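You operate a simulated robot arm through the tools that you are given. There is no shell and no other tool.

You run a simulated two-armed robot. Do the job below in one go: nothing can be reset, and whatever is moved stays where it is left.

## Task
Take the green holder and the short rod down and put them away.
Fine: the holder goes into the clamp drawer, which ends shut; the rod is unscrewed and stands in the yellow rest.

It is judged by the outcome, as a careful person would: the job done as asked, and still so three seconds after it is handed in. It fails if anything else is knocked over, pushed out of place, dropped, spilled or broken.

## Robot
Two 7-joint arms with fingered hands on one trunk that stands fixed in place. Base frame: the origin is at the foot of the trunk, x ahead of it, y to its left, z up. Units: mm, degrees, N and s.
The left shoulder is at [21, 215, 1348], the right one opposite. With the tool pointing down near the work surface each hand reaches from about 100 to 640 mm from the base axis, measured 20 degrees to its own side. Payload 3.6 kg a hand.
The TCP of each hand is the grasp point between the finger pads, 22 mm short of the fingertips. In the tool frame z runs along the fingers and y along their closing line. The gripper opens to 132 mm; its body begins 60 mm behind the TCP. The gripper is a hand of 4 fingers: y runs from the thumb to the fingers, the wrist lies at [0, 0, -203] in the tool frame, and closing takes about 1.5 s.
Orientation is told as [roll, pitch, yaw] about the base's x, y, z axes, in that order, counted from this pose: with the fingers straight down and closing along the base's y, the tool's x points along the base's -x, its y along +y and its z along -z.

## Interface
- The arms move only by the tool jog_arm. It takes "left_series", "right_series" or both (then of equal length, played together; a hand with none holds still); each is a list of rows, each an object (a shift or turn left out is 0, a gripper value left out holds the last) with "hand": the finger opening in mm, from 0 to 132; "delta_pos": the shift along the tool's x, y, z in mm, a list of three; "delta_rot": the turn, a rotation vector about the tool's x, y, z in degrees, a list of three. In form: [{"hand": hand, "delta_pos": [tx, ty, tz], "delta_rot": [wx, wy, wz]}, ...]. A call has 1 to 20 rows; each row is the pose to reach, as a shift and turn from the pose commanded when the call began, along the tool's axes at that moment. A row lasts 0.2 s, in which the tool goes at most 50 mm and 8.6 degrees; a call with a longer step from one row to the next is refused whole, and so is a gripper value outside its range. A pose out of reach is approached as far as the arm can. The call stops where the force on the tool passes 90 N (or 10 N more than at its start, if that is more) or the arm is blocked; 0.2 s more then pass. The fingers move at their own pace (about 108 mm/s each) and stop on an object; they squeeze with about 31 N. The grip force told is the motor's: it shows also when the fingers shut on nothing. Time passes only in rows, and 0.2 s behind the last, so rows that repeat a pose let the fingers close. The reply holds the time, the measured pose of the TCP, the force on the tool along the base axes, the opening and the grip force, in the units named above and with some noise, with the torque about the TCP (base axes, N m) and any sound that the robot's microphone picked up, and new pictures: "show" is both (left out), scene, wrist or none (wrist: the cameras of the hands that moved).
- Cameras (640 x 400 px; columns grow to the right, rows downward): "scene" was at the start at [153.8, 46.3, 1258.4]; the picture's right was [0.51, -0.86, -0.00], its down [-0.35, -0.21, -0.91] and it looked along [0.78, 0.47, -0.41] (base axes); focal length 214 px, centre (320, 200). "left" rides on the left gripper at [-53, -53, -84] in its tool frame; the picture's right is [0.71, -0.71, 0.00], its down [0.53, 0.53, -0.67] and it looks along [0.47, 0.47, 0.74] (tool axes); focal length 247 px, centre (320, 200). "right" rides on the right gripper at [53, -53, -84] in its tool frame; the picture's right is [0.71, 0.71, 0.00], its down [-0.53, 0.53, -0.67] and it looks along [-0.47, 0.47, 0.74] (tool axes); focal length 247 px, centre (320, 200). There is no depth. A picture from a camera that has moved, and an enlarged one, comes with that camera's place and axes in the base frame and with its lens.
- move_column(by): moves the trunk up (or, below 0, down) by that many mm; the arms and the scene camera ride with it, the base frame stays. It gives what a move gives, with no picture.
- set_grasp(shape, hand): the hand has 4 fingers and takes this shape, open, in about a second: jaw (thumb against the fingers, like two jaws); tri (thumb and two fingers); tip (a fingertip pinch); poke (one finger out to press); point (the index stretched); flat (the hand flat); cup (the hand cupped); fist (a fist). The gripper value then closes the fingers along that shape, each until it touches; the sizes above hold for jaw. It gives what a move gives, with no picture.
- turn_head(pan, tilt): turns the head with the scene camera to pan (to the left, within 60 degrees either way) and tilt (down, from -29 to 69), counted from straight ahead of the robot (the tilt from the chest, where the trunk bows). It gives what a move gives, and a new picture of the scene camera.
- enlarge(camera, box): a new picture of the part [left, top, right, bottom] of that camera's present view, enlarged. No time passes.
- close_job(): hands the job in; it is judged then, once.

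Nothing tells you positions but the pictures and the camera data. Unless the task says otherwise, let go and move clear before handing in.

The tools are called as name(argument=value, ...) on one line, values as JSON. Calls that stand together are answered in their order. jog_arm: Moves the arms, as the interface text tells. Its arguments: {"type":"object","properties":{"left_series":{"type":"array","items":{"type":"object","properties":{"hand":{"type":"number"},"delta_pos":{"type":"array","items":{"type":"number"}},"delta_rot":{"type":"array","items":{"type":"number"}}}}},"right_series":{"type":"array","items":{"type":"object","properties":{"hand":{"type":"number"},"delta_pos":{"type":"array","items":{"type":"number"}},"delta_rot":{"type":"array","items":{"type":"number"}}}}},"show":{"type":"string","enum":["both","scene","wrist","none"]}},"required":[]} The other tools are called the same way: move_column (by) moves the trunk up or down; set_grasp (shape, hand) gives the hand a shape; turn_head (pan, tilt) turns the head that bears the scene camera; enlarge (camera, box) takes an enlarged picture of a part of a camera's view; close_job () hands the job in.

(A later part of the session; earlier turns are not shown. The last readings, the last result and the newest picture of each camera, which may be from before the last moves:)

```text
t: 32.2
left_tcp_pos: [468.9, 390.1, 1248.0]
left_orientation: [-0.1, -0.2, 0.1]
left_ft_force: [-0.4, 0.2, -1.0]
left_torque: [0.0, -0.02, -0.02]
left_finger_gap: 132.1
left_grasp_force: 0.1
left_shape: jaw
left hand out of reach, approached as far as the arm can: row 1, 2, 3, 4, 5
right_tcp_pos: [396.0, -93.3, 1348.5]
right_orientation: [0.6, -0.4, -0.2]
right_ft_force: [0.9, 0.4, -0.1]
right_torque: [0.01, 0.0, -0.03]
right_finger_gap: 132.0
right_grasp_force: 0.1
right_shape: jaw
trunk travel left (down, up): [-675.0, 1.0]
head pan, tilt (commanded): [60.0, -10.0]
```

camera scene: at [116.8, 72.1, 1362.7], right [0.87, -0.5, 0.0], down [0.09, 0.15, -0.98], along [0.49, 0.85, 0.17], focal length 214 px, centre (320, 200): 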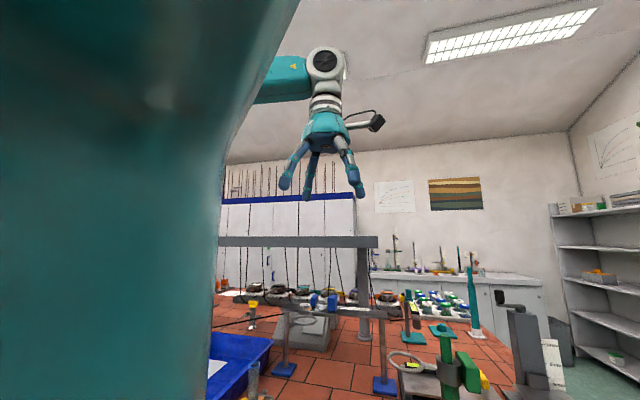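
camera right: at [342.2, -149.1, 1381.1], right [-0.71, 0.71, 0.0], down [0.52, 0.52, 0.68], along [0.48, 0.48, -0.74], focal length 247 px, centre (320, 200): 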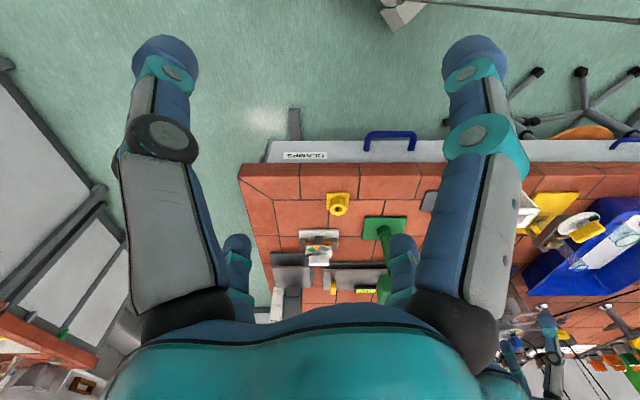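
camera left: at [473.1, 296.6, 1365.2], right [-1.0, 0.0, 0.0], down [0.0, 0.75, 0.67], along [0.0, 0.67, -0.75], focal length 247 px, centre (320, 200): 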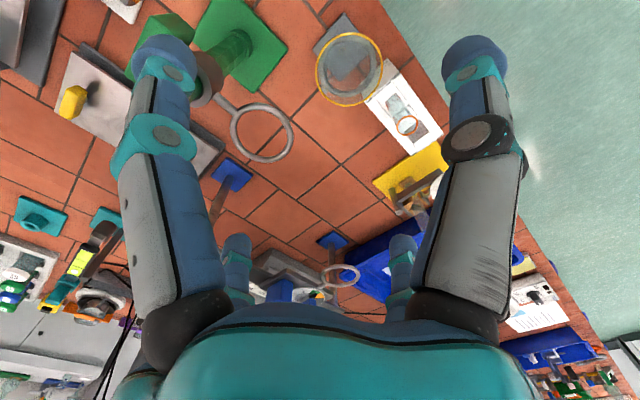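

The reach boundary behaves as if the left elbow is pinned high and outward. I'll park the right hand out to the right, then take the left hand inboard to let its elbow swing down.

jog_arm(left_series=[{"delta_pos": [16, -20, -17]}, {"delta_pos": [32, -40, -34]}, {"delta_pos": [49, -60, -52]}, {"delta_pos": [49, -60, -52]}, {"delta_pos": [49, -60, -52]}, {"delta_pos": [49, -60, -52]}, {"delta_pos": [49, -60, -52]}], right_series=[{"delta_pos": [14, -38, -7]}, {"delta_pos": [28, -76, -15]}, {"delta_pos": [42, -114, -22]}, {"delta_pos": [56, -152, -30]}, {"delta_pos": [70, -190, -38]}, {"delta_pos": [84, -225, -45]}, {"delta_pos": [95, -255, -51]}], show="none")

jog_arm(left_series=[{"delta_pos": [2, -45, 0]}, {"delta_pos": [4, -90, 0]}, {"delta_pos": [6, -135, 0]}, {"delta_pos": [8, -180, 0]}, {"delta_pos": [10, -225, 0]}, {"delta_pos": [12, -270, 0]}, {"delta_pos": [14, -310, 0]}], show="scene")

```text
t: 33.8
left_tcp_pos: [418.7, 327.1, 1300.1]
left_orientation: [-0.1, -0.2, 0.0]
left_ft_force: [0.3, -0.1, -0.1]
left_torque: [0.01, -0.03, 0.02]
left_finger_gap: 131.7
left_grasp_force: 0.0
left_shape: jaw
right_tcp_pos: [299.7, -350.8, 1396.6]
right_orientation: [0.6, -0.4, 0.0]
right_ft_force: [0.8, -0.8, -0.5]
right_torque: [-0.03, -0.02, 0.01]
right_finger_gap: 132.1
right_grasp_force: 0.2
right_shape: jaw
trunk travel left (down, up): [-675.0, 1.0]
head pan, tilt (commanded): [60.0, -10.0]
```

```text
t: 35.4
left_tcp_pos: [362.4, 226.7, 1310.5]
left_orientation: [-0.1, -0.1, 0.0]
left_ft_force: [0.6, -0.1, 0.7]
left_torque: [0.0, 0.01, 0.0]
left_finger_gap: 132.2
left_grasp_force: 0.1
left_shape: jaw
left hand out of reach, approached as far as the arm can: row 2, 3, 4, 5, 6, 7
right_tcp_pos: [300.2, -350.1, 1397.3]
right_orientation: [0.6, -0.4, -0.2]
right_ft_force: [0.3, 0.6, -0.5]
right_torque: [-0.03, -0.02, -0.03]
right_finger_gap: 131.7
right_grasp_force: 0.0
right_shape: jaw
trunk travel left (down, up): [-675.0, 1.0]
head pan, tilt (commanded): [60.0, -10.0]
camera scene: at [116.7, 72.1, 1362.7], right [0.87, -0.5, 0.0], down [0.09, 0.15, -0.98], along [0.49, 0.85, 0.17], focal length 214 px, centre (320, 200)
```

scene: 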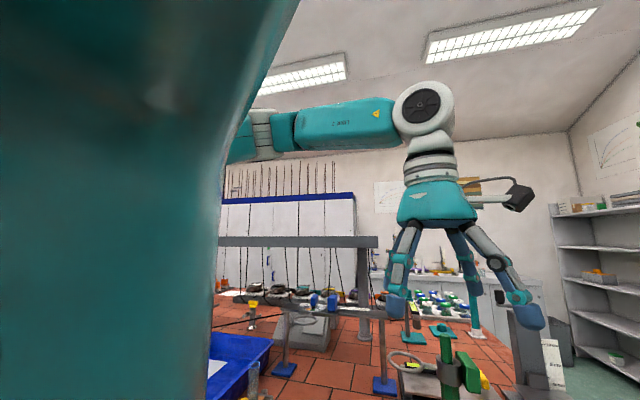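

The elbow stays pinned, and the arm clearly works best with the wrist well above the shoulder. Lowering the trunk should give that, and both hands are clear of the bench as they ride down.

move_column(by=-150)

jog_arm(left_series=[{"delta_pos": [0, 12, -30]}, {"delta_pos": [0, 24, -60]}, {"delta_pos": [-10, 40, -80]}, {"delta_pos": [-40, 60, -80]}, {"delta_pos": [-80, 80, -80]}, {"delta_pos": [-110, 100, -80]}, {"delta_pos": [-140, 110, -80]}], show="scene")

```text
t: 37.2
left_tcp_pos: [362.7, 225.7, 1161.1]
left_orientation: [-0.2, -0.1, 0.1]
left_ft_force: [-0.1, -0.4, 0.0]
left_torque: [-0.01, 0.01, 0.03]
left_finger_gap: 132.0
left_grasp_force: 0.0
left_shape: jaw
right_tcp_pos: [299.6, -351.0, 1246.2]
right_orientation: [0.7, -0.5, -0.2]
right_ft_force: [0.5, 0.1, -0.4]
right_torque: [0.0, 0.05, 0.02]
right_finger_gap: 132.0
right_grasp_force: 0.0
right_shape: jaw
trunk travel left (down, up): [-525.0, 151.0]
head pan, tilt (commanded): [60.0, -10.0]
```

```text
t: 38.8
left_tcp_pos: [472.1, 349.2, 1236.9]
left_orientation: [-0.1, 0.0, 0.1]
left_ft_force: [0.7, 1.4, 0.0]
left_torque: [-0.05, 0.0, 0.03]
left_finger_gap: 132.2
left_grasp_force: 0.1
left_shape: jaw
left hand out of reach, approached as far as the arm can: row 6, 7
right_tcp_pos: [299.4, -350.0, 1247.6]
right_orientation: [0.5, -0.3, -0.1]
right_ft_force: [-0.3, 0.5, -0.6]
right_torque: [-0.02, 0.02, -0.01]
right_finger_gap: 132.1
right_grasp_force: 0.0
right_shape: jaw
trunk travel left (down, up): [-525.0, 151.0]
head pan, tilt (commanded): [60.0, -10.0]
camera scene: at [117.2, 72.4, 1212.2], right [0.87, -0.5, 0.0], down [0.09, 0.15, -0.98], along [0.49, 0.85, 0.17], focal length 214 px, centre (320, 200)
```

scene: 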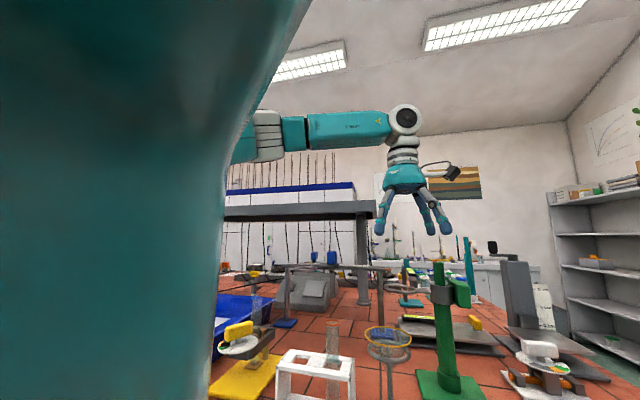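

Better: 508 mm from the shoulder now. The right arm reached much further earlier, so I'll compare its posture by looking to the right.

turn_head(pan=-60, tilt=-10)

```text
t: 40.8
left_tcp_pos: [471.0, 349.0, 1238.2]
left_orientation: [0.0, -0.1, 0.0]
left_ft_force: [-0.1, 0.3, -0.5]
left_torque: [0.0, -0.03, 0.01]
left_finger_gap: 131.9
left_grasp_force: 0.0
left_shape: jaw
right_tcp_pos: [298.6, -350.6, 1246.7]
right_orientation: [0.7, -0.3, -0.1]
right_ft_force: [-1.0, -0.6, -0.1]
right_torque: [-0.01, 0.0, 0.0]
right_finger_gap: 131.7
right_grasp_force: 0.0
right_shape: jaw
trunk travel left (down, up): [-525.0, 151.0]
head pan, tilt (commanded): [-60.0, -10.0]
camera scene: at [116.9, -73.9, 1212.2], right [-0.87, -0.5, 0.0], down [0.09, -0.15, -0.98], along [0.49, -0.85, 0.17], focal length 214 px, centre (320, 200)
```

scene: 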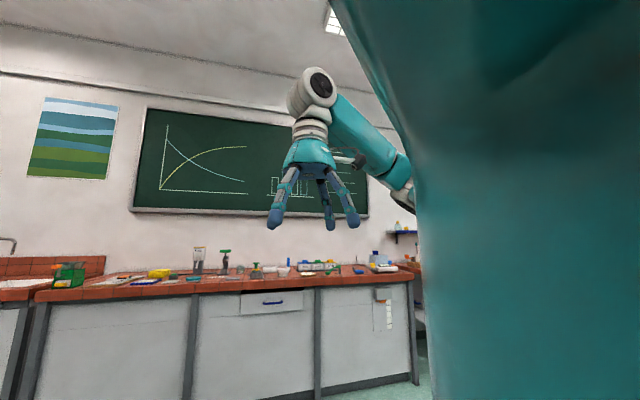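

The right arm's elbow sits lower than the left's. I'll try the mirror-image reach with the right arm, in the free space on the right, to learn whether that posture extends further.

jog_arm(right_series=[{"delta_pos": [-45, 0, 0]}, {"delta_pos": [-90, 0, 0]}, {"delta_pos": [-135, 0, 0]}, {"delta_pos": [-180, 0, 0]}, {"delta_pos": [-225, 0, 0]}, {"delta_pos": [-270, 0, 0]}], show="scene")

```text
t: 42.2
left_tcp_pos: [473.9, 349.2, 1236.9]
left_orientation: [-0.2, -0.1, 0.0]
left_ft_force: [0.0, -0.1, -0.5]
left_torque: [-0.02, 0.01, 0.0]
left_finger_gap: 132.0
left_grasp_force: 0.0
left_shape: jaw
right_tcp_pos: [571.0, -351.2, 1248.3]
right_orientation: [0.5, -0.4, 0.0]
right_ft_force: [0.5, -0.4, -0.2]
right_torque: [-0.01, -0.03, 0.03]
right_finger_gap: 132.0
right_grasp_force: 0.0
right_shape: jaw
trunk travel left (down, up): [-525.0, 151.0]
head pan, tilt (commanded): [-60.0, -10.0]
camera scene: at [118.4, -72.9, 1212.1], right [-0.87, -0.5, 0.0], down [0.08, -0.15, -0.98], along [0.49, -0.85, 0.17], focal length 214 px, centre (320, 200)
```

scene: 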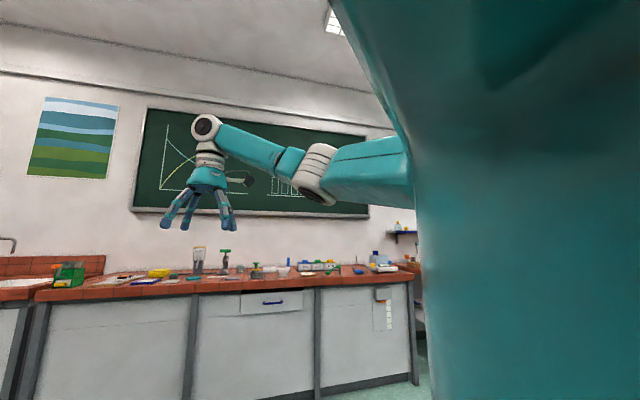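

The right arm with its low elbow reaches the mirror spot without trouble, so I need to swing the left elbow down into that same posture. I'll retract the left hand to its start posture and test how yaw moves its elbow.

jog_arm(left_series=[{"delta_pos": [40, 5, -16]}, {"delta_pos": [80, 10, -33]}, {"delta_pos": [120, 15, -50]}, {"delta_pos": [169, 21, -67]}, {"delta_pos": [169, 21, -67]}], right_series=[{"delta_pos": [45, 0, 0]}, {"delta_pos": [90, 0, 0]}, {"delta_pos": [135, 0, 0]}, {"delta_pos": [180, 0, 0]}, {"delta_pos": [225, 0, 0]}], show="none")

turn_head(pan=60, tilt=-29)

jog_arm(left_series=[{"delta_rot": [0, 0, -8.5]}, {"delta_rot": [0, 0, -17]}, {"delta_rot": [0, 0, -25]}, {"delta_rot": [0, 0, -33]}, {"delta_rot": [0, 0, -41]}, {"delta_rot": [0, 0, -49]}, {"delta_rot": [0, 0, -57]}, {"delta_rot": [0, 0, -65]}, {"delta_rot": [0, 0, -73]}, {"delta_rot": [0, 0, -81]}, {"delta_rot": [0, 0, -89]}], show="scene")

```text
refused: row 4 steps farther than a row can; nothing moved
```

```text
t: 44.2
left_tcp_pos: [471.7, 349.2, 1237.9]
left_orientation: [-0.1, -0.2, 0.0]
left_ft_force: [0.1, 0.7, -0.7]
left_torque: [-0.01, 0.0, 0.01]
left_finger_gap: 132.2
left_grasp_force: 0.1
left_shape: jaw
right_tcp_pos: [569.9, -352.6, 1247.9]
right_orientation: [0.6, -0.3, -0.2]
right_ft_force: [0.1, 0.4, 0.1]
right_torque: [-0.01, 0.01, -0.02]
right_finger_gap: 131.9
right_grasp_force: 0.1
right_shape: jaw
trunk travel left (down, up): [-525.0, 151.0]
head pan, tilt (commanded): [60.0, -28.6]
camera scene: at [108.6, 57.1, 1237.0], right [0.87, -0.5, 0.0], down [0.24, 0.41, -0.88], along [0.44, 0.76, 0.48], focal length 214 px, centre (320, 200)
```

scene: 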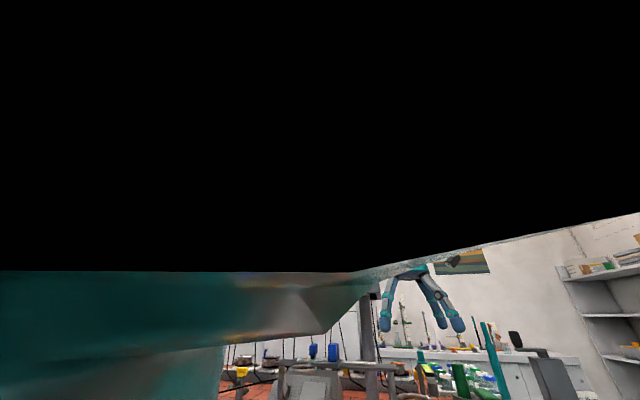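

```text
t: 46.6
left_tcp_pos: [471.5, 348.8, 1237.9]
left_orientation: [-0.1, 0.1, 89.2]
left_ft_force: [-0.2, 0.7, -0.1]
left_torque: [0.01, 0.02, -0.03]
left_finger_gap: 132.1
left_grasp_force: 0.1
left_shape: jaw
right_tcp_pos: [569.8, -351.9, 1248.8]
right_orientation: [0.6, -0.3, -0.2]
right_ft_force: [-0.1, -0.6, -0.5]
right_torque: [0.03, -0.03, 0.0]
right_finger_gap: 132.0
right_grasp_force: 0.2
right_shape: jaw
trunk travel left (down, up): [-525.0, 151.0]
head pan, tilt (commanded): [60.0, -28.6]
camera scene: at [108.5, 57.1, 1237.0], right [0.87, -0.5, 0.0], down [0.24, 0.42, -0.88], along [0.44, 0.76, 0.48], focal length 214 px, centre (320, 200)
```

scene: 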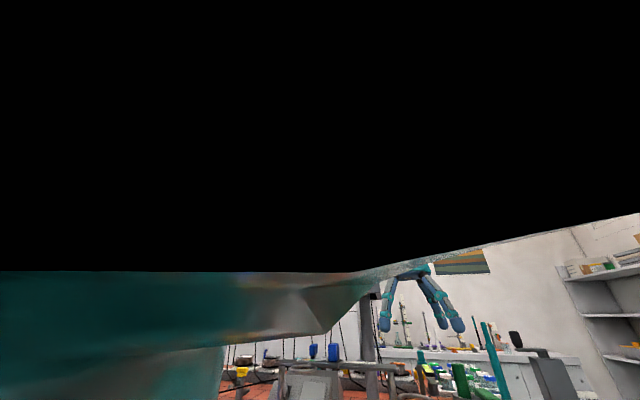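

turn_head(pan=60, tilt=-8)

```text
t: 47.4
left_tcp_pos: [471.9, 347.6, 1238.9]
left_orientation: [-0.1, 0.1, 89.0]
left_ft_force: [-0.8, -0.2, -0.5]
left_torque: [0.0, -0.01, 0.01]
left_finger_gap: 132.1
left_grasp_force: 0.0
left_shape: jaw
right_tcp_pos: [569.0, -352.3, 1248.2]
right_orientation: [0.6, -0.3, -0.2]
right_ft_force: [-0.1, -0.7, -0.2]
right_torque: [0.0, -0.04, 0.02]
right_finger_gap: 132.0
right_grasp_force: 0.1
right_shape: jaw
trunk travel left (down, up): [-525.0, 151.0]
head pan, tilt (commanded): [60.0, -8.0]
camera scene: at [117.8, 73.2, 1209.3], right [0.87, -0.5, 0.0], down [0.07, 0.12, -0.99], along [0.5, 0.86, 0.14], focal length 214 px, centre (320, 200)
```

scene: 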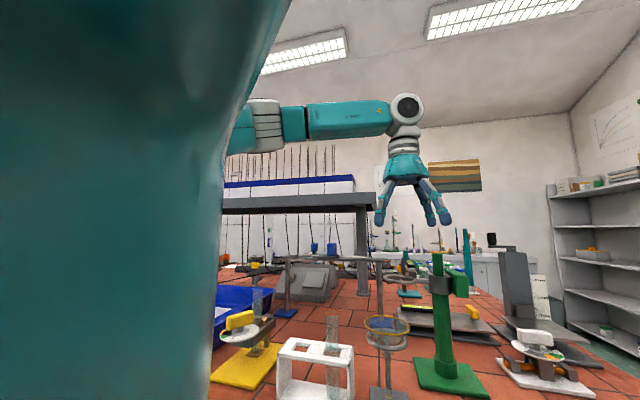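

jog_arm(left_series=[{"delta_pos": [-10, -34, -14], "delta_rot": [0, 0, 8]}, {"delta_pos": [-20, -68, -28], "delta_rot": [0, 0, 16]}, {"delta_pos": [-20, -102, -42], "delta_rot": [0, 0, 24]}, {"delta_pos": [-20, -136, -56], "delta_rot": [0, 0, 32]}, {"delta_pos": [-20, -170, -70], "delta_rot": [0, 0, 40]}, {"delta_pos": [-20, -170, -90], "delta_rot": [0, 0, 48]}, {"delta_pos": [-20, -170, -110], "delta_rot": [0, 0, 56]}, {"delta_pos": [-20, -170, -120], "delta_rot": [0, 0, 64]}, {"delta_pos": [-20, -170, -120], "delta_rot": [0, 0, 72]}, {"delta_pos": [-20, -170, -120], "delta_rot": [0, 0, 80]}, {"delta_pos": [-20, -170, -120], "delta_rot": [0, 0, 88]}], show="scene")

```text
t: 49.8
left_tcp_pos: [478.9, 412.2, 1288.6]
left_orientation: [-0.1, 0.0, 5.4]
left_ft_force: [-0.1, 0.3, 0.3]
left_torque: [-0.01, 0.04, 0.0]
left_finger_gap: 132.1
left_grasp_force: 0.0
left_shape: jaw
left hand out of reach, approached as far as the arm can: row 1, 2, 3, 4, 5, 6, 7, 8, 9, 10, 11
right_tcp_pos: [570.7, -353.2, 1249.2]
right_orientation: [0.6, -0.3, -0.1]
right_ft_force: [0.8, -0.3, 0.7]
right_torque: [0.0, -0.04, 0.03]
right_finger_gap: 132.0
right_grasp_force: 0.0
right_shape: jaw
trunk travel left (down, up): [-525.0, 151.0]
head pan, tilt (commanded): [60.0, -8.0]
camera scene: at [118.1, 73.0, 1209.2], right [0.87, -0.5, 0.0], down [0.07, 0.12, -0.99], along [0.5, 0.86, 0.14], focal length 214 px, centre (320, 200)
```

scene: 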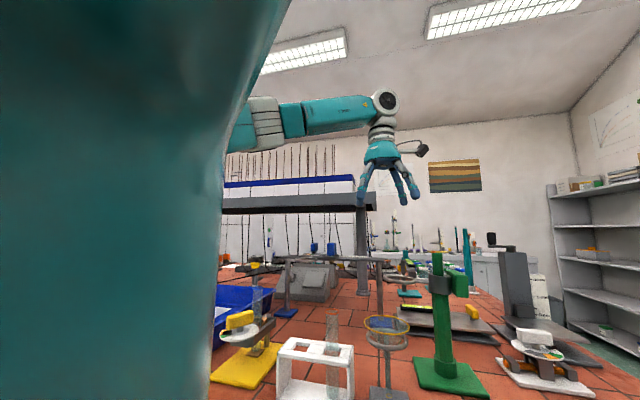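

I got the sign wrong there and pushed the hand outward, but it stayed clear of everything. Now I'll retract properly to the start posture.

jog_arm(left_series=[{"delta_pos": [45, -7, -4]}, {"delta_pos": [90, -14, -8]}, {"delta_pos": [135, -20, -12]}, {"delta_pos": [179, -27, -16], "delta_rot": [0, 0, 5]}, {"delta_pos": [179, -27, -50], "delta_rot": [0, 0, 5]}, {"delta_pos": [179, -27, -90], "delta_rot": [0, 0, 5]}], show="scene")

```text
t: 51.2
left_tcp_pos: [304.0, 363.5, 1381.5]
left_orientation: [0.0, -0.1, 0.5]
left_ft_force: [0.9, 0.0, -0.4]
left_torque: [-0.01, 0.0, 0.0]
left_finger_gap: 132.0
left_grasp_force: 0.1
left_shape: jaw
right_tcp_pos: [568.0, -352.9, 1248.7]
right_orientation: [0.5, -0.4, -0.2]
right_ft_force: [0.2, -0.2, 0.4]
right_torque: [0.01, 0.0, -0.01]
right_finger_gap: 132.0
right_grasp_force: 0.1
right_shape: jaw
trunk travel left (down, up): [-525.0, 151.0]
head pan, tilt (commanded): [60.0, -8.0]
camera scene: at [116.7, 72.8, 1209.4], right [0.87, -0.5, 0.0], down [0.07, 0.12, -0.99], along [0.5, 0.86, 0.14], focal length 214 px, centre (320, 200)
```

scene: 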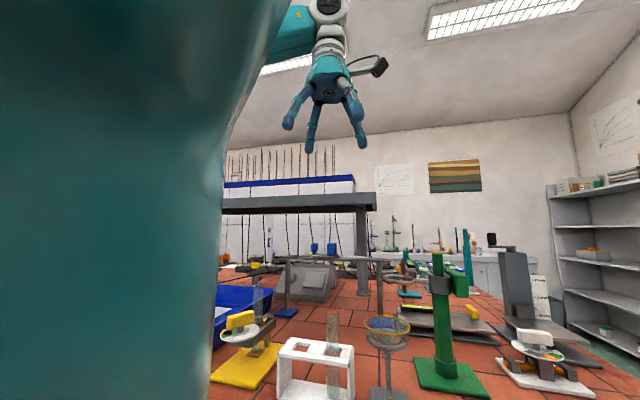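

The left elbow keeps ending up in the same pinned spot. I'll try to free it by pointing the hand forward and working the wrist low in front of the robot, clear of the bench objects, so the elbow has to drop.

jog_arm(left_series=[{"delta_pos": [-9, -10, 7], "delta_rot": [0, -8, 0]}, {"delta_pos": [-18, -20, 14], "delta_rot": [0, -16, 0]}, {"delta_pos": [-27, -31, 22], "delta_rot": [0, -24, 0]}, {"delta_pos": [-36, -41, 30], "delta_rot": [0, -32, 0]}, {"delta_pos": [-44, -51, 37], "delta_rot": [0, -40, 0]}, {"delta_pos": [-52, -62, 44], "delta_rot": [0, -48, 0]}, {"delta_pos": [-61, -72, 51], "delta_rot": [0, -56, 0]}, {"delta_pos": [-70, -82, 58], "delta_rot": [0, -64, 0]}, {"delta_pos": [-79, -93, 66], "delta_rot": [0, -72, 0]}, {"delta_pos": [-88, -103, 74], "delta_rot": [0, -80, 0]}, {"delta_pos": [-96, -113, 81], "delta_rot": [0, -88, 0]}], show="scene")

```text
t: 53.6
left_tcp_pos: [445.5, 247.8, 1308.0]
left_orientation: [-9.6, -88.0, 10.1]
left_ft_force: [0.8, 0.4, 0.0]
left_torque: [-0.01, -0.06, -0.04]
left_finger_gap: 132.1
left_grasp_force: 0.0
left_shape: jaw
left hand out of reach, approached as far as the arm can: row 8, 9, 10, 11
right_tcp_pos: [574.7, -349.2, 1245.6]
right_orientation: [0.3, -0.1, -0.1]
right_ft_force: [-0.6, 0.7, 0.1]
right_torque: [-0.02, 0.04, -0.01]
right_finger_gap: 131.7
right_grasp_force: 0.0
right_shape: jaw
trunk travel left (down, up): [-525.0, 151.0]
head pan, tilt (commanded): [60.0, -8.0]
camera scene: at [121.9, 75.4, 1208.4], right [0.87, -0.5, 0.0], down [0.06, 0.12, -0.99], along [0.5, 0.86, 0.14], focal length 214 px, centre (320, 200)
```

scene: 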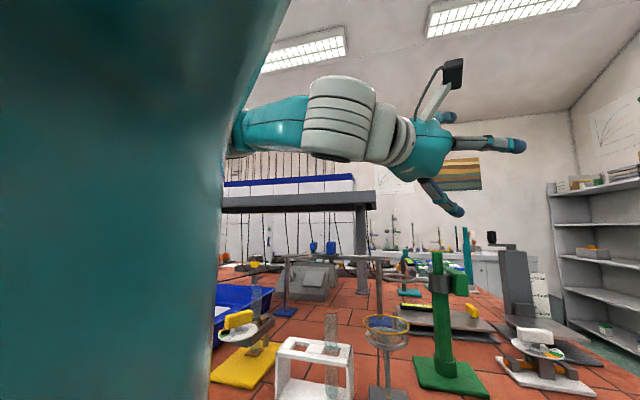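

jog_arm(left_series=[{"delta_pos": [20, 0, 20]}, {"delta_pos": [60, -8, 30]}, {"delta_pos": [100, -16, 35]}, {"delta_pos": [145, -24, 35]}, {"delta_pos": [190, -28, 35]}, {"delta_pos": [230, -28, 35]}, {"delta_pos": [250, -28, 35]}], show="scene")

```text
t: 55.2
left_tcp_pos: [448.5, 221.7, 1276.5]
left_orientation: [-1.6, -87.8, 2.3]
left_ft_force: [0.2, 0.3, -0.4]
left_torque: [0.0, -0.03, -0.03]
left_finger_gap: 132.0
left_grasp_force: 0.0
left_shape: jaw
left hand out of reach, approached as far as the arm can: row 2, 3, 4, 5, 6, 7
right_tcp_pos: [569.8, -352.4, 1248.5]
right_orientation: [0.6, -0.2, -0.2]
right_ft_force: [-0.6, -0.1, 0.3]
right_torque: [0.0, 0.01, -0.01]
right_finger_gap: 131.8
right_grasp_force: 0.1
right_shape: jaw
trunk travel left (down, up): [-525.0, 151.0]
head pan, tilt (commanded): [60.0, -8.0]
camera scene: at [117.7, 73.1, 1209.2], right [0.87, -0.5, 0.0], down [0.07, 0.12, -0.99], along [0.5, 0.86, 0.14], focal length 214 px, centre (320, 200)
```

scene: 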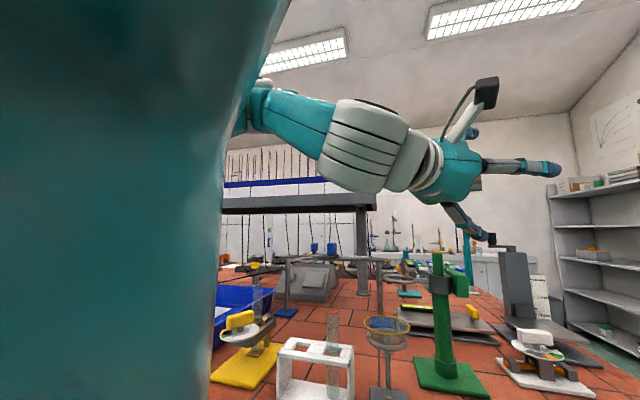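

The elbow is still pinned, so I'll try the other way: back to pointing down, up high, and then inboard at height. That mirrors where the right arm started.

jog_arm(left_series=[{"delta_pos": [-11, 7, -11], "delta_rot": [0, 8, 0]}, {"delta_pos": [-22, 14, -22], "delta_rot": [0, 16, 0]}, {"delta_pos": [-34, 21, -32], "delta_rot": [0, 24, 0]}, {"delta_pos": [-45, 28, -43], "delta_rot": [0, 32, 0]}, {"delta_pos": [-56, 35, -54], "delta_rot": [0, 40, 0]}, {"delta_pos": [-68, 42, -64], "delta_rot": [0, 48, 0]}, {"delta_pos": [-79, 50, -75], "delta_rot": [0, 56, 0]}, {"delta_pos": [-90, 57, -86], "delta_rot": [0, 64, 0]}, {"delta_pos": [-101, 64, -97], "delta_rot": [0, 72, 0]}, {"delta_pos": [-112, 71, -107], "delta_rot": [0, 80, 0]}, {"delta_pos": [-124, 78, -118], "delta_rot": [0, 88, 0]}], show="none")

jog_arm(left_series=[{"delta_pos": [-10, -45, 0]}, {"delta_pos": [-20, -90, 0]}, {"delta_pos": [-30, -135, 0]}, {"delta_pos": [-40, -180, 0]}, {"delta_pos": [-50, -225, 0]}, {"delta_pos": [-60, -270, 0]}, {"delta_pos": [-70, -300, 0]}], show="scene")

```text
t: 57.6
left_tcp_pos: [334.3, 300.5, 1399.9]
left_orientation: [-0.1, 0.2, 0.5]
left_ft_force: [-0.1, 0.8, 0.4]
left_torque: [0.02, 0.01, 0.0]
left_finger_gap: 132.1
left_grasp_force: 0.1
left_shape: jaw
right_tcp_pos: [570.1, -352.9, 1247.7]
right_orientation: [0.5, -0.4, -0.2]
right_ft_force: [0.2, 0.5, 0.0]
right_torque: [-0.04, -0.03, 0.05]
right_finger_gap: 132.0
right_grasp_force: 0.1
right_shape: jaw
trunk travel left (down, up): [-525.0, 151.0]
head pan, tilt (commanded): [60.0, -8.0]
```

```text
t: 59.2
left_tcp_pos: [300.5, 223.9, 1395.8]
left_orientation: [-0.1, -0.1, 0.5]
left_ft_force: [-0.7, -0.2, -0.1]
left_torque: [-0.02, -0.01, 0.0]
left_finger_gap: 132.0
left_grasp_force: 0.1
left_shape: jaw
left hand out of reach, approached as far as the arm can: row 1, 2, 3, 4, 5, 6, 7
right_tcp_pos: [569.4, -351.3, 1248.6]
right_orientation: [0.6, -0.4, -0.2]
right_ft_force: [0.5, -0.1, -0.2]
right_torque: [0.0, -0.02, 0.0]
right_finger_gap: 131.8
right_grasp_force: 0.0
right_shape: jaw
trunk travel left (down, up): [-525.0, 151.0]
head pan, tilt (commanded): [60.0, -8.0]
camera scene: at [117.3, 73.1, 1209.3], right [0.87, -0.5, 0.0], down [0.07, 0.12, -0.99], along [0.5, 0.86, 0.14], focal length 214 px, centre (320, 200)
```

scene: 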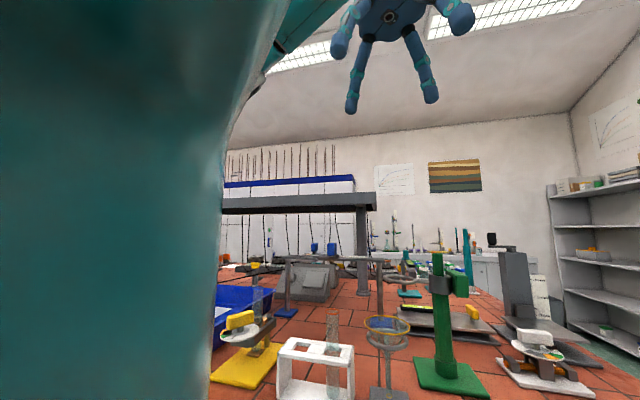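

Fitting the boundary points shows the left elbow pinned at one exact spot, about 69° to the side and raised, so its shoulder is in a joint-limit corner. I'll stretch the arm out to the left, high above the bench, to try to swing it through to the other posture.

jog_arm(left_series=[{"delta_pos": [15, 41, 11]}, {"delta_pos": [31, 82, 22]}, {"delta_pos": [46, 124, 33]}, {"delta_pos": [62, 165, 45]}, {"delta_pos": [77, 206, 56]}, {"delta_pos": [92, 247, 67]}, {"delta_pos": [108, 289, 79]}, {"delta_pos": [123, 330, 90]}, {"delta_pos": [138, 371, 101]}, {"delta_pos": [154, 412, 112]}, {"delta_pos": [169, 453, 123]}, {"delta_pos": [185, 495, 135]}, {"delta_pos": [200, 536, 146]}], show="scene")

```text
t: 62.0
left_tcp_pos: [93.8, 761.0, 1248.6]
left_orientation: [-0.1, 0.0, 0.5]
left_ft_force: [0.2, 0.4, -0.1]
left_torque: [-0.03, -0.01, -0.02]
left_finger_gap: 132.1
left_grasp_force: 0.1
left_shape: jaw
right_tcp_pos: [569.8, -350.6, 1248.6]
right_orientation: [0.4, -0.3, -0.2]
right_ft_force: [-0.1, 0.0, -0.3]
right_torque: [0.01, 0.01, -0.01]
right_finger_gap: 132.1
right_grasp_force: 0.1
right_shape: jaw
trunk travel left (down, up): [-525.0, 151.0]
head pan, tilt (commanded): [60.0, -8.0]
camera scene: at [117.7, 74.1, 1209.1], right [0.87, -0.5, 0.0], down [0.07, 0.12, -0.99], along [0.5, 0.86, 0.14], focal length 214 px, centre (320, 200)
```

scene: 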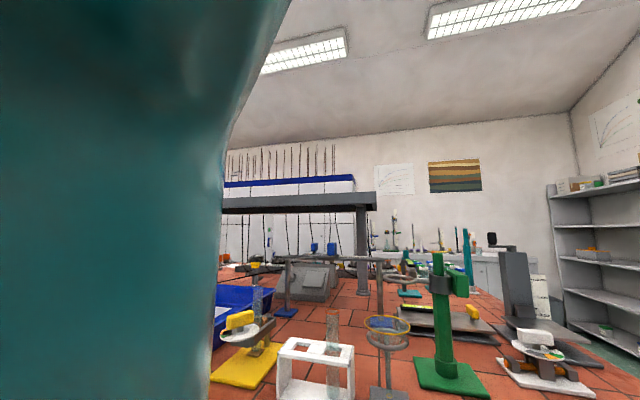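

That was fully in reach, with the arm extended to the left. Now I'll swing forward along a wide arc at full extension, so the elbow stays out in front and doesn't fold.

jog_arm(left_series=[{"delta_pos": [-43, -5, 0]}, {"delta_pos": [-86, -10, 0]}, {"delta_pos": [-129, -15, 0]}, {"delta_pos": [-172, -20, 0]}, {"delta_pos": [-215, -47, 0]}, {"delta_pos": [-257, -74, 0]}, {"delta_pos": [-300, -102, 0]}, {"delta_pos": [-334, -139, 0]}, {"delta_pos": [-368, -176, 0]}, {"delta_pos": [-402, -213, 0]}], show="scene")

```text
refused: row 5 steps farther than a row can; nothing moved
```

jog_arm(left_series=[{"delta_pos": [-43, -5, 0]}, {"delta_pos": [-86, -10, 0]}, {"delta_pos": [-129, -15, 0]}, {"delta_pos": [-172, -20, 0]}, {"delta_pos": [-212, -43, 0]}, {"delta_pos": [-252, -66, 0]}, {"delta_pos": [-290, -93, 0]}, {"delta_pos": [-324, -126, 0]}, {"delta_pos": [-356, -160, 0]}, {"delta_pos": [-388, -195, 0]}, {"delta_pos": [-402, -213, 0]}], show="scene")

```text
t: 64.4
left_tcp_pos: [499.6, 552.0, 1251.1]
left_orientation: [-0.2, -0.2, 0.6]
left_ft_force: [0.2, 0.1, 0.0]
left_torque: [-0.01, -0.03, 0.02]
left_finger_gap: 131.7
left_grasp_force: 0.0
left_shape: jaw
right_tcp_pos: [569.6, -351.6, 1249.1]
right_orientation: [0.6, -0.4, -0.1]
right_ft_force: [0.1, -0.2, -0.3]
right_torque: [0.02, -0.02, 0.0]
right_finger_gap: 132.1
right_grasp_force: 0.1
right_shape: jaw
trunk travel left (down, up): [-525.0, 151.0]
head pan, tilt (commanded): [60.0, -8.0]
camera scene: at [117.9, 73.3, 1209.2], right [0.87, -0.5, 0.0], down [0.07, 0.12, -0.99], along [0.5, 0.86, 0.14], focal length 214 px, centre (320, 200)
```

scene: 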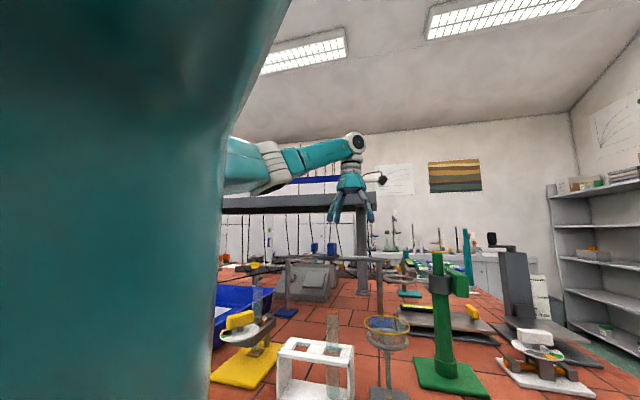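

That worked: the left elbow is now low and the arm extends freely. I'll move over the stand, staying above the rod top, and turn the hand to yaw +45°.

jog_arm(left_series=[{"delta_pos": [-16, -30, 6], "delta_rot": [0, 0, -7.5]}, {"delta_pos": [-32, -60, 12], "delta_rot": [0, 0, -15]}, {"delta_pos": [-48, -90, 18], "delta_rot": [0, 0, -22.5]}, {"delta_pos": [-64, -120, 24], "delta_rot": [0, 0, -30]}, {"delta_pos": [-80, -150, 30], "delta_rot": [0, 0, -37.5]}, {"delta_pos": [-96, -181, 36], "delta_rot": [0, 0, -45]}, {"delta_pos": [-96, -181, 36], "delta_rot": [0, 0, -45]}], show="wrist")

turn_head(pan=35, tilt=10)

```text
t: 66.0
left_tcp_pos: [596.2, 371.4, 1215.2]
left_orientation: [-0.2, 0.0, 45.6]
left_ft_force: [0.7, -0.3, 0.5]
left_torque: [-0.01, 0.01, 0.01]
left_finger_gap: 131.9
left_grasp_force: 0.1
left_shape: jaw
right_tcp_pos: [569.5, -351.1, 1249.7]
right_orientation: [0.5, -0.4, -0.3]
right_ft_force: [-0.4, 0.2, 0.3]
right_torque: [0.02, -0.02, -0.01]
right_finger_gap: 132.1
right_grasp_force: 0.1
right_shape: jaw
trunk travel left (down, up): [-525.0, 151.0]
head pan, tilt (commanded): [60.0, -8.0]
camera left: at [670.9, 373.2, 1300.4], right [0.01, -1.0, 0.0], down [-0.75, -0.01, 0.67], along [-0.67, -0.01, -0.75], focal length 247 px, centre (320, 200)
```

left: 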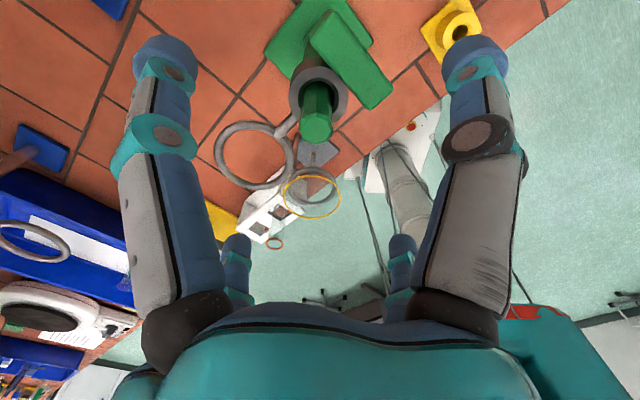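

```text
t: 66.9
left_tcp_pos: [596.9, 371.8, 1215.3]
left_orientation: [0.0, -0.1, 45.4]
left_ft_force: [0.0, -0.7, 0.6]
left_torque: [0.0, 0.04, -0.01]
left_finger_gap: 132.0
left_grasp_force: 0.2
left_shape: jaw
right_tcp_pos: [569.7, -352.7, 1248.0]
right_orientation: [0.7, -0.4, -0.3]
right_ft_force: [-0.2, 0.5, -0.1]
right_torque: [0.0, 0.02, 0.02]
right_finger_gap: 131.7
right_grasp_force: 0.0
right_shape: jaw
trunk travel left (down, up): [-525.0, 151.0]
head pan, tilt (commanded): [35.0, 10.0]
camera scene: at [151.2, 52.6, 1180.9], right [0.57, -0.82, 0.0], down [-0.14, -0.1, -0.98], along [0.81, 0.57, -0.17], focal length 214 px, centre (320, 200)
```

scene: 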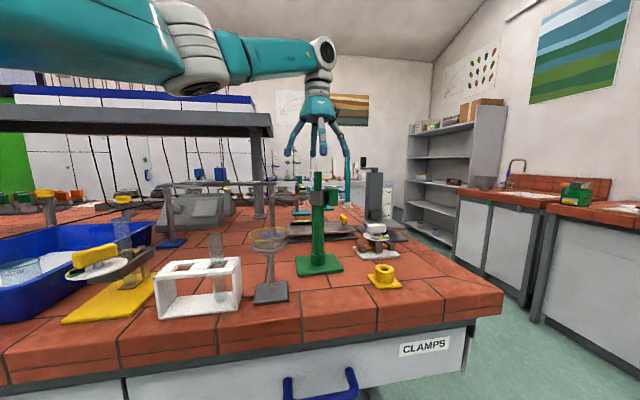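

The TCP is now at (596.5, 371.6, 1215), right above the rod. I'll enlarge the wrist view to check centring.

enlarge(camera="left", box=[200, 0, 440, 200])

enlarge(camera="scene", box=[250, 100, 400, 290])

```text
2.00 times, centred on (320, 100) of left
camera zoom: at [671.3, 372.5, 1300.0], right [0.01, -1.0, 0.0], down [-0.74, -0.01, 0.67], along [-0.67, -0.01, -0.74], focal length 494 px, centre (320, 400)
```

zoom: 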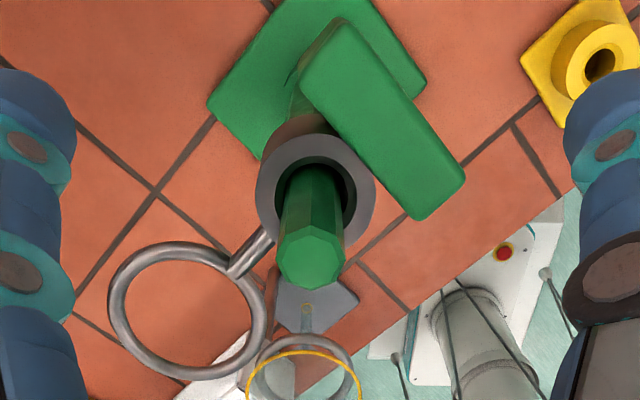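

```text
2.11 times, centred on (325, 195) of scene
camera zoom: at [151.2, 52.6, 1180.9], right [0.57, -0.82, 0.0], down [-0.14, -0.1, -0.98], along [0.81, 0.57, -0.17], focal length 452 px, centre (310, 210)
```

zoom: 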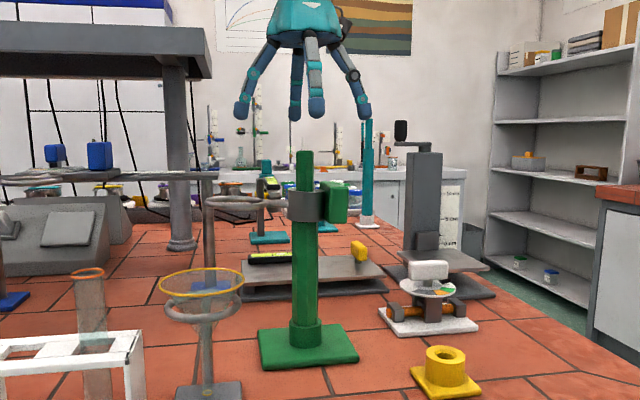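

The rod axis is about 5 mm further in x than the TCP, near (601.5, 373). Before taking the holder I'll open the drawer with the right hand in a fingertip pinch, while the left hand waits up here.

set_grasp(shape="tip", hand="right")

jog_arm(right_series=[{"delta_pos": [17, 34, 28], "delta_rot": [0, 0, 5]}, {"delta_pos": [33, 67, 55], "delta_rot": [0, 0, 10]}, {"delta_pos": [50, 101, 83], "delta_rot": [0, 0, 15]}, {"delta_pos": [67, 134, 110], "delta_rot": [0, 0, 20]}, {"delta_pos": [83, 168, 138], "delta_rot": [0, 0, 25]}, {"delta_pos": [100, 201, 165], "delta_rot": [0, 0, 30]}, {"delta_pos": [117, 235, 193], "delta_rot": [0, 0, 35]}, {"delta_pos": [133, 268, 220], "delta_rot": [0, 0, 40]}, {"delta_pos": [150, 302, 248], "delta_rot": [0, 0, 45]}], show="wrist")

turn_head(pan=20, tilt=35)

```text
t: 67.8
left_tcp_pos: [597.6, 371.6, 1214.4]
left_orientation: [0.0, -0.1, 45.4]
left_ft_force: [-0.4, -0.1, -0.3]
left_torque: [-0.01, 0.03, 0.01]
left_finger_gap: 131.9
left_grasp_force: 0.0
left_shape: jaw
right_tcp_pos: [569.8, -351.5, 1247.5]
right_orientation: [0.6, -0.3, -0.2]
right_ft_force: [0.5, -0.5, 0.2]
right_torque: [-0.02, 0.0, -0.04]
right_finger_gap: 132.0
right_grasp_force: 0.1
right_shape: tip
trunk travel left (down, up): [-525.0, 151.0]
head pan, tilt (commanded): [35.0, 10.0]
```

```text
t: 69.8
left_tcp_pos: [596.5, 372.6, 1215.0]
left_orientation: [-0.1, 0.1, 45.6]
left_ft_force: [0.1, -0.4, -0.5]
left_torque: [-0.06, 0.0, 0.02]
left_finger_gap: 132.1
left_grasp_force: 0.2
left_shape: jaw
right_tcp_pos: [420.9, -45.7, 1003.5]
right_orientation: [0.6, 0.0, -45.3]
right_ft_force: [0.5, 0.2, 0.2]
right_torque: [-0.01, 0.01, 0.05]
right_finger_gap: 131.7
right_grasp_force: 0.1
right_shape: tip
trunk travel left (down, up): [-525.0, 151.0]
head pan, tilt (commanded): [35.0, 10.0]
camera right: at [346.6, -45.4, 1085.2], right [0.0, 1.0, 0.01], down [0.74, -0.01, 0.67], along [0.67, 0.0, -0.74], focal length 247 px, centre (320, 200)
```

right: 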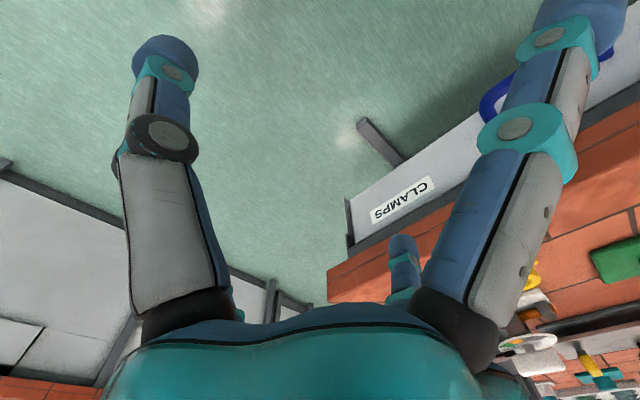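

```text
t: 70.7
left_tcp_pos: [595.2, 371.4, 1215.0]
left_orientation: [-0.2, 0.0, 45.5]
left_ft_force: [-0.6, -0.2, 0.8]
left_torque: [0.01, -0.01, 0.0]
left_finger_gap: 132.1
left_grasp_force: 0.1
left_shape: jaw
right_tcp_pos: [421.4, -46.1, 1001.9]
right_orientation: [0.5, 0.3, -45.1]
right_ft_force: [-0.3, -0.3, -0.4]
right_torque: [-0.01, 0.03, -0.01]
right_finger_gap: 131.9
right_grasp_force: 0.0
right_shape: tip
trunk travel left (down, up): [-525.0, 151.0]
head pan, tilt (commanded): [20.0, 35.0]
camera scene: at [157.8, 29.3, 1140.8], right [0.34, -0.94, 0.0], down [-0.54, -0.2, -0.82], along [0.77, 0.28, -0.57], focal length 214 px, centre (320, 200)
```

scene: 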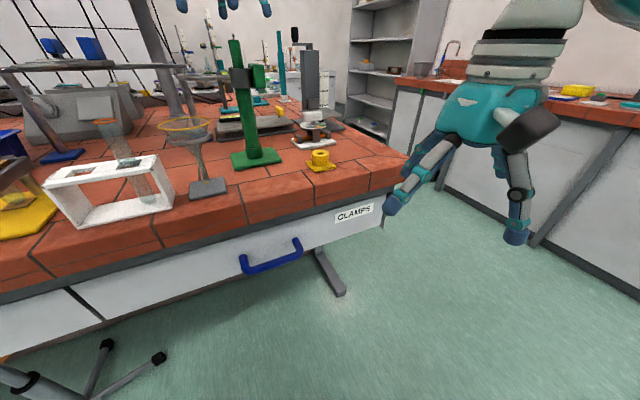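

The right arm reaches well from here. I'll tilt the hand so it points down and inward at the handle, narrow the fingers, and bring it to a pre-grasp position in front of the drawer.

jog_arm(right_series=[{"hand": 40, "delta_pos": [32, 15, 25], "delta_rot": [-7, 0, 0]}, {"delta_pos": [64, 31, 51], "delta_rot": [-14, 0, 0]}, {"delta_pos": [96, 46, 76], "delta_rot": [-21, 0, 0]}, {"delta_pos": [128, 61, 101], "delta_rot": [-28, 0, 0]}, {"delta_pos": [160, 77, 127], "delta_rot": [-35, 0, 0]}, {"delta_pos": [192, 92, 152], "delta_rot": [-40, 0, 0]}, {"delta_pos": [192, 92, 152], "delta_rot": [-40, 0, 0]}], show="both")

```text
t: 72.3
left_tcp_pos: [595.9, 372.3, 1214.9]
left_orientation: [-0.1, 0.0, 45.5]
left_ft_force: [0.5, -0.5, 0.1]
left_torque: [-0.01, -0.04, -0.01]
left_finger_gap: 132.1
left_grasp_force: 0.0
left_shape: jaw
right_tcp_pos: [351.6, 155.4, 852.3]
right_orientation: [40.6, 0.2, -45.2]
right_ft_force: [-0.8, 1.5, 0.9]
right_torque: [0.02, 0.0, 0.03]
right_finger_gap: 40.0
right_grasp_force: 0.1
right_shape: tip
trunk travel left (down, up): [-525.0, 151.0]
head pan, tilt (commanded): [20.0, 35.0]
camera scene: at [158.0, 29.0, 1140.7], right [0.34, -0.94, 0.0], down [-0.54, -0.2, -0.82], along [0.77, 0.28, -0.57], focal length 214 px, centre (320, 200)
camera right: at [249.1, 126.1, 880.8], right [-0.12, 0.88, 0.46], down [0.35, -0.4, 0.85], along [0.93, 0.26, -0.26], focal length 247 px, centre (320, 200)
```

scene: 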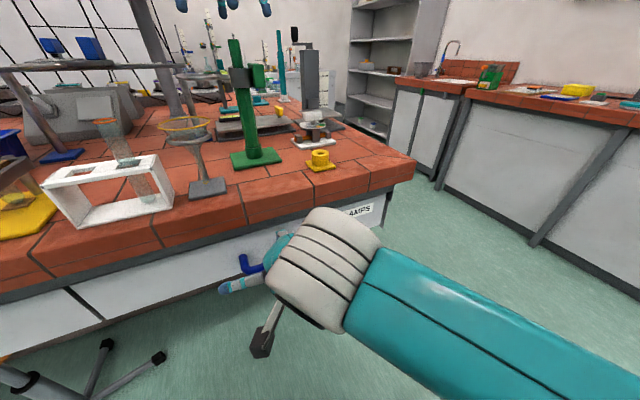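
right: 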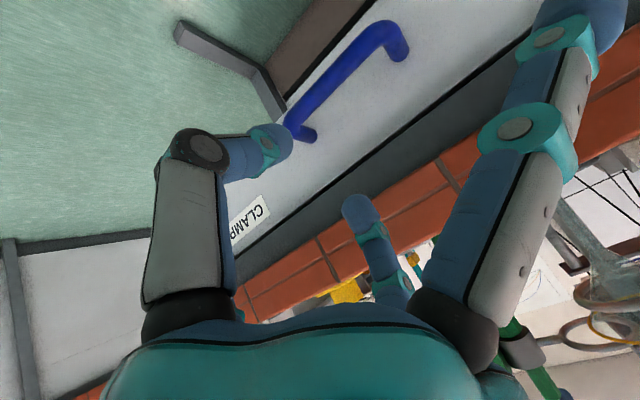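

The wrist view shows the handle clearly; I put the bar centre at about (438, 253, 721), roughly 55 mm out from the drawer front. I'll line up and approach partway with the fingers at 34 mm.

jog_arm(right_series=[{"hand": 34, "delta_pos": [3, 7, 40]}, {"delta_pos": [6, 14, 80]}, {"delta_pos": [6, 14, 115]}, {"delta_pos": [6, 14, 130]}, {"delta_pos": [6, 14, 130]}], show="both")

enlarge(camera="right", box=[180, 60, 480, 300])

```text
t: 73.0
left_tcp_pos: [595.8, 372.0, 1215.9]
left_orientation: [-0.1, 0.0, 45.6]
left_ft_force: [-0.1, 0.8, 0.0]
left_torque: [0.04, 0.02, 0.02]
left_finger_gap: 132.0
left_grasp_force: 0.1
left_shape: jaw
right_tcp_pos: [455.0, 78.7, 736.0]
right_orientation: [35.3, -8.5, -50.9]
right_ft_force: [-0.2, 0.4, -0.4]
right_torque: [0.02, 0.02, 0.0]
right_finger_gap: 34.6
right_grasp_force: 0.1
right_shape: tip
trunk travel left (down, up): [-525.0, 151.0]
head pan, tilt (commanded): [20.0, 35.0]
stopped in row 3 (right hand): the arm was blocked; the commanded pose is now the measured one
camera scene: at [157.8, 29.6, 1140.7], right [0.34, -0.94, 0.0], down [-0.54, -0.2, -0.82], along [0.77, 0.28, -0.57], focal length 214 px, centre (320, 200)
camera right: at [348.4, 66.3, 764.3], right [-0.03, 0.95, 0.3], down [0.28, -0.28, 0.92], along [0.96, 0.11, -0.26], focal length 247 px, centre (320, 200)
```

scene: 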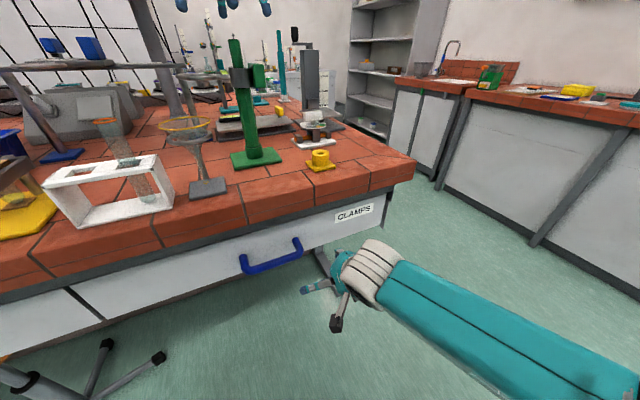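
right: 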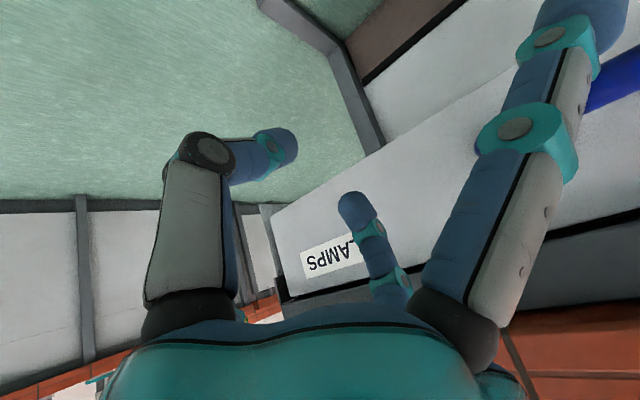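

```text
1.67 times, centred on (330, 180) of right
camera zoom: at [348.4, 66.3, 764.3], right [-0.03, 0.95, 0.3], down [0.28, -0.28, 0.92], along [0.96, 0.11, -0.26], focal length 412 px, centre (303, 233)
```

zoom: 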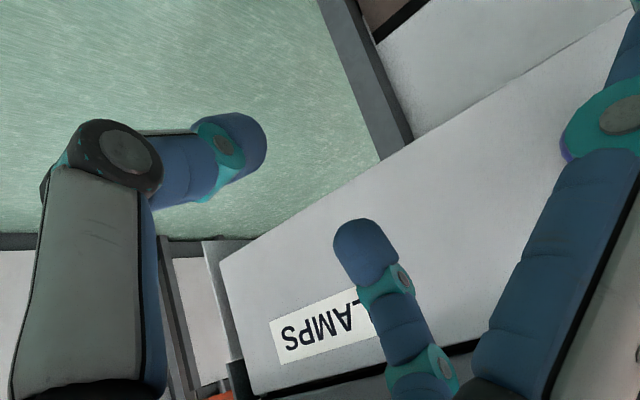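

The right arm hit an inboard limit and swung aside, with nothing touched. The handle is straight ahead of the left shoulder, so the left hand should work the drawer. I'll retreat the right hand to its own side first.

jog_arm(right_series=[{"delta_pos": [-25, -7, -35]}, {"delta_pos": [-51, -14, -70]}, {"delta_pos": [-76, -21, -105]}, {"delta_pos": [-102, -29, -140]}, {"delta_pos": [-128, -36, -175]}, {"delta_pos": [-153, -43, -209]}, {"delta_pos": [-179, -50, -244]}, {"delta_pos": [-204, -57, -279]}, {"delta_pos": [-230, -65, -314]}], show="scene")

```text
t: 75.0
left_tcp_pos: [596.2, 371.1, 1216.2]
left_orientation: [0.0, 0.0, 45.4]
left_ft_force: [0.0, -0.6, -0.2]
left_torque: [0.03, -0.01, -0.05]
left_finger_gap: 131.9
left_grasp_force: 0.0
left_shape: jaw
right_tcp_pos: [395.5, -220.3, 986.3]
right_orientation: [35.4, -8.5, -50.9]
right_ft_force: [0.2, 0.2, 0.5]
right_torque: [0.02, -0.01, 0.0]
right_finger_gap: 34.4
right_grasp_force: 0.1
right_shape: tip
trunk travel left (down, up): [-525.0, 151.0]
head pan, tilt (commanded): [20.0, 35.0]
camera scene: at [157.3, 28.8, 1140.8], right [0.34, -0.94, 0.0], down [-0.54, -0.2, -0.82], along [0.77, 0.28, -0.57], focal length 214 px, centre (320, 200)
```

scene: 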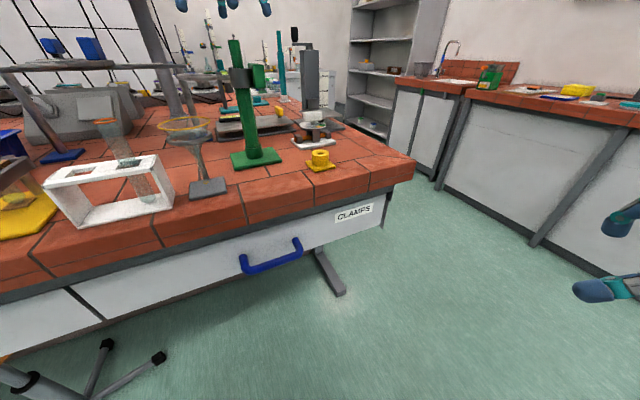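

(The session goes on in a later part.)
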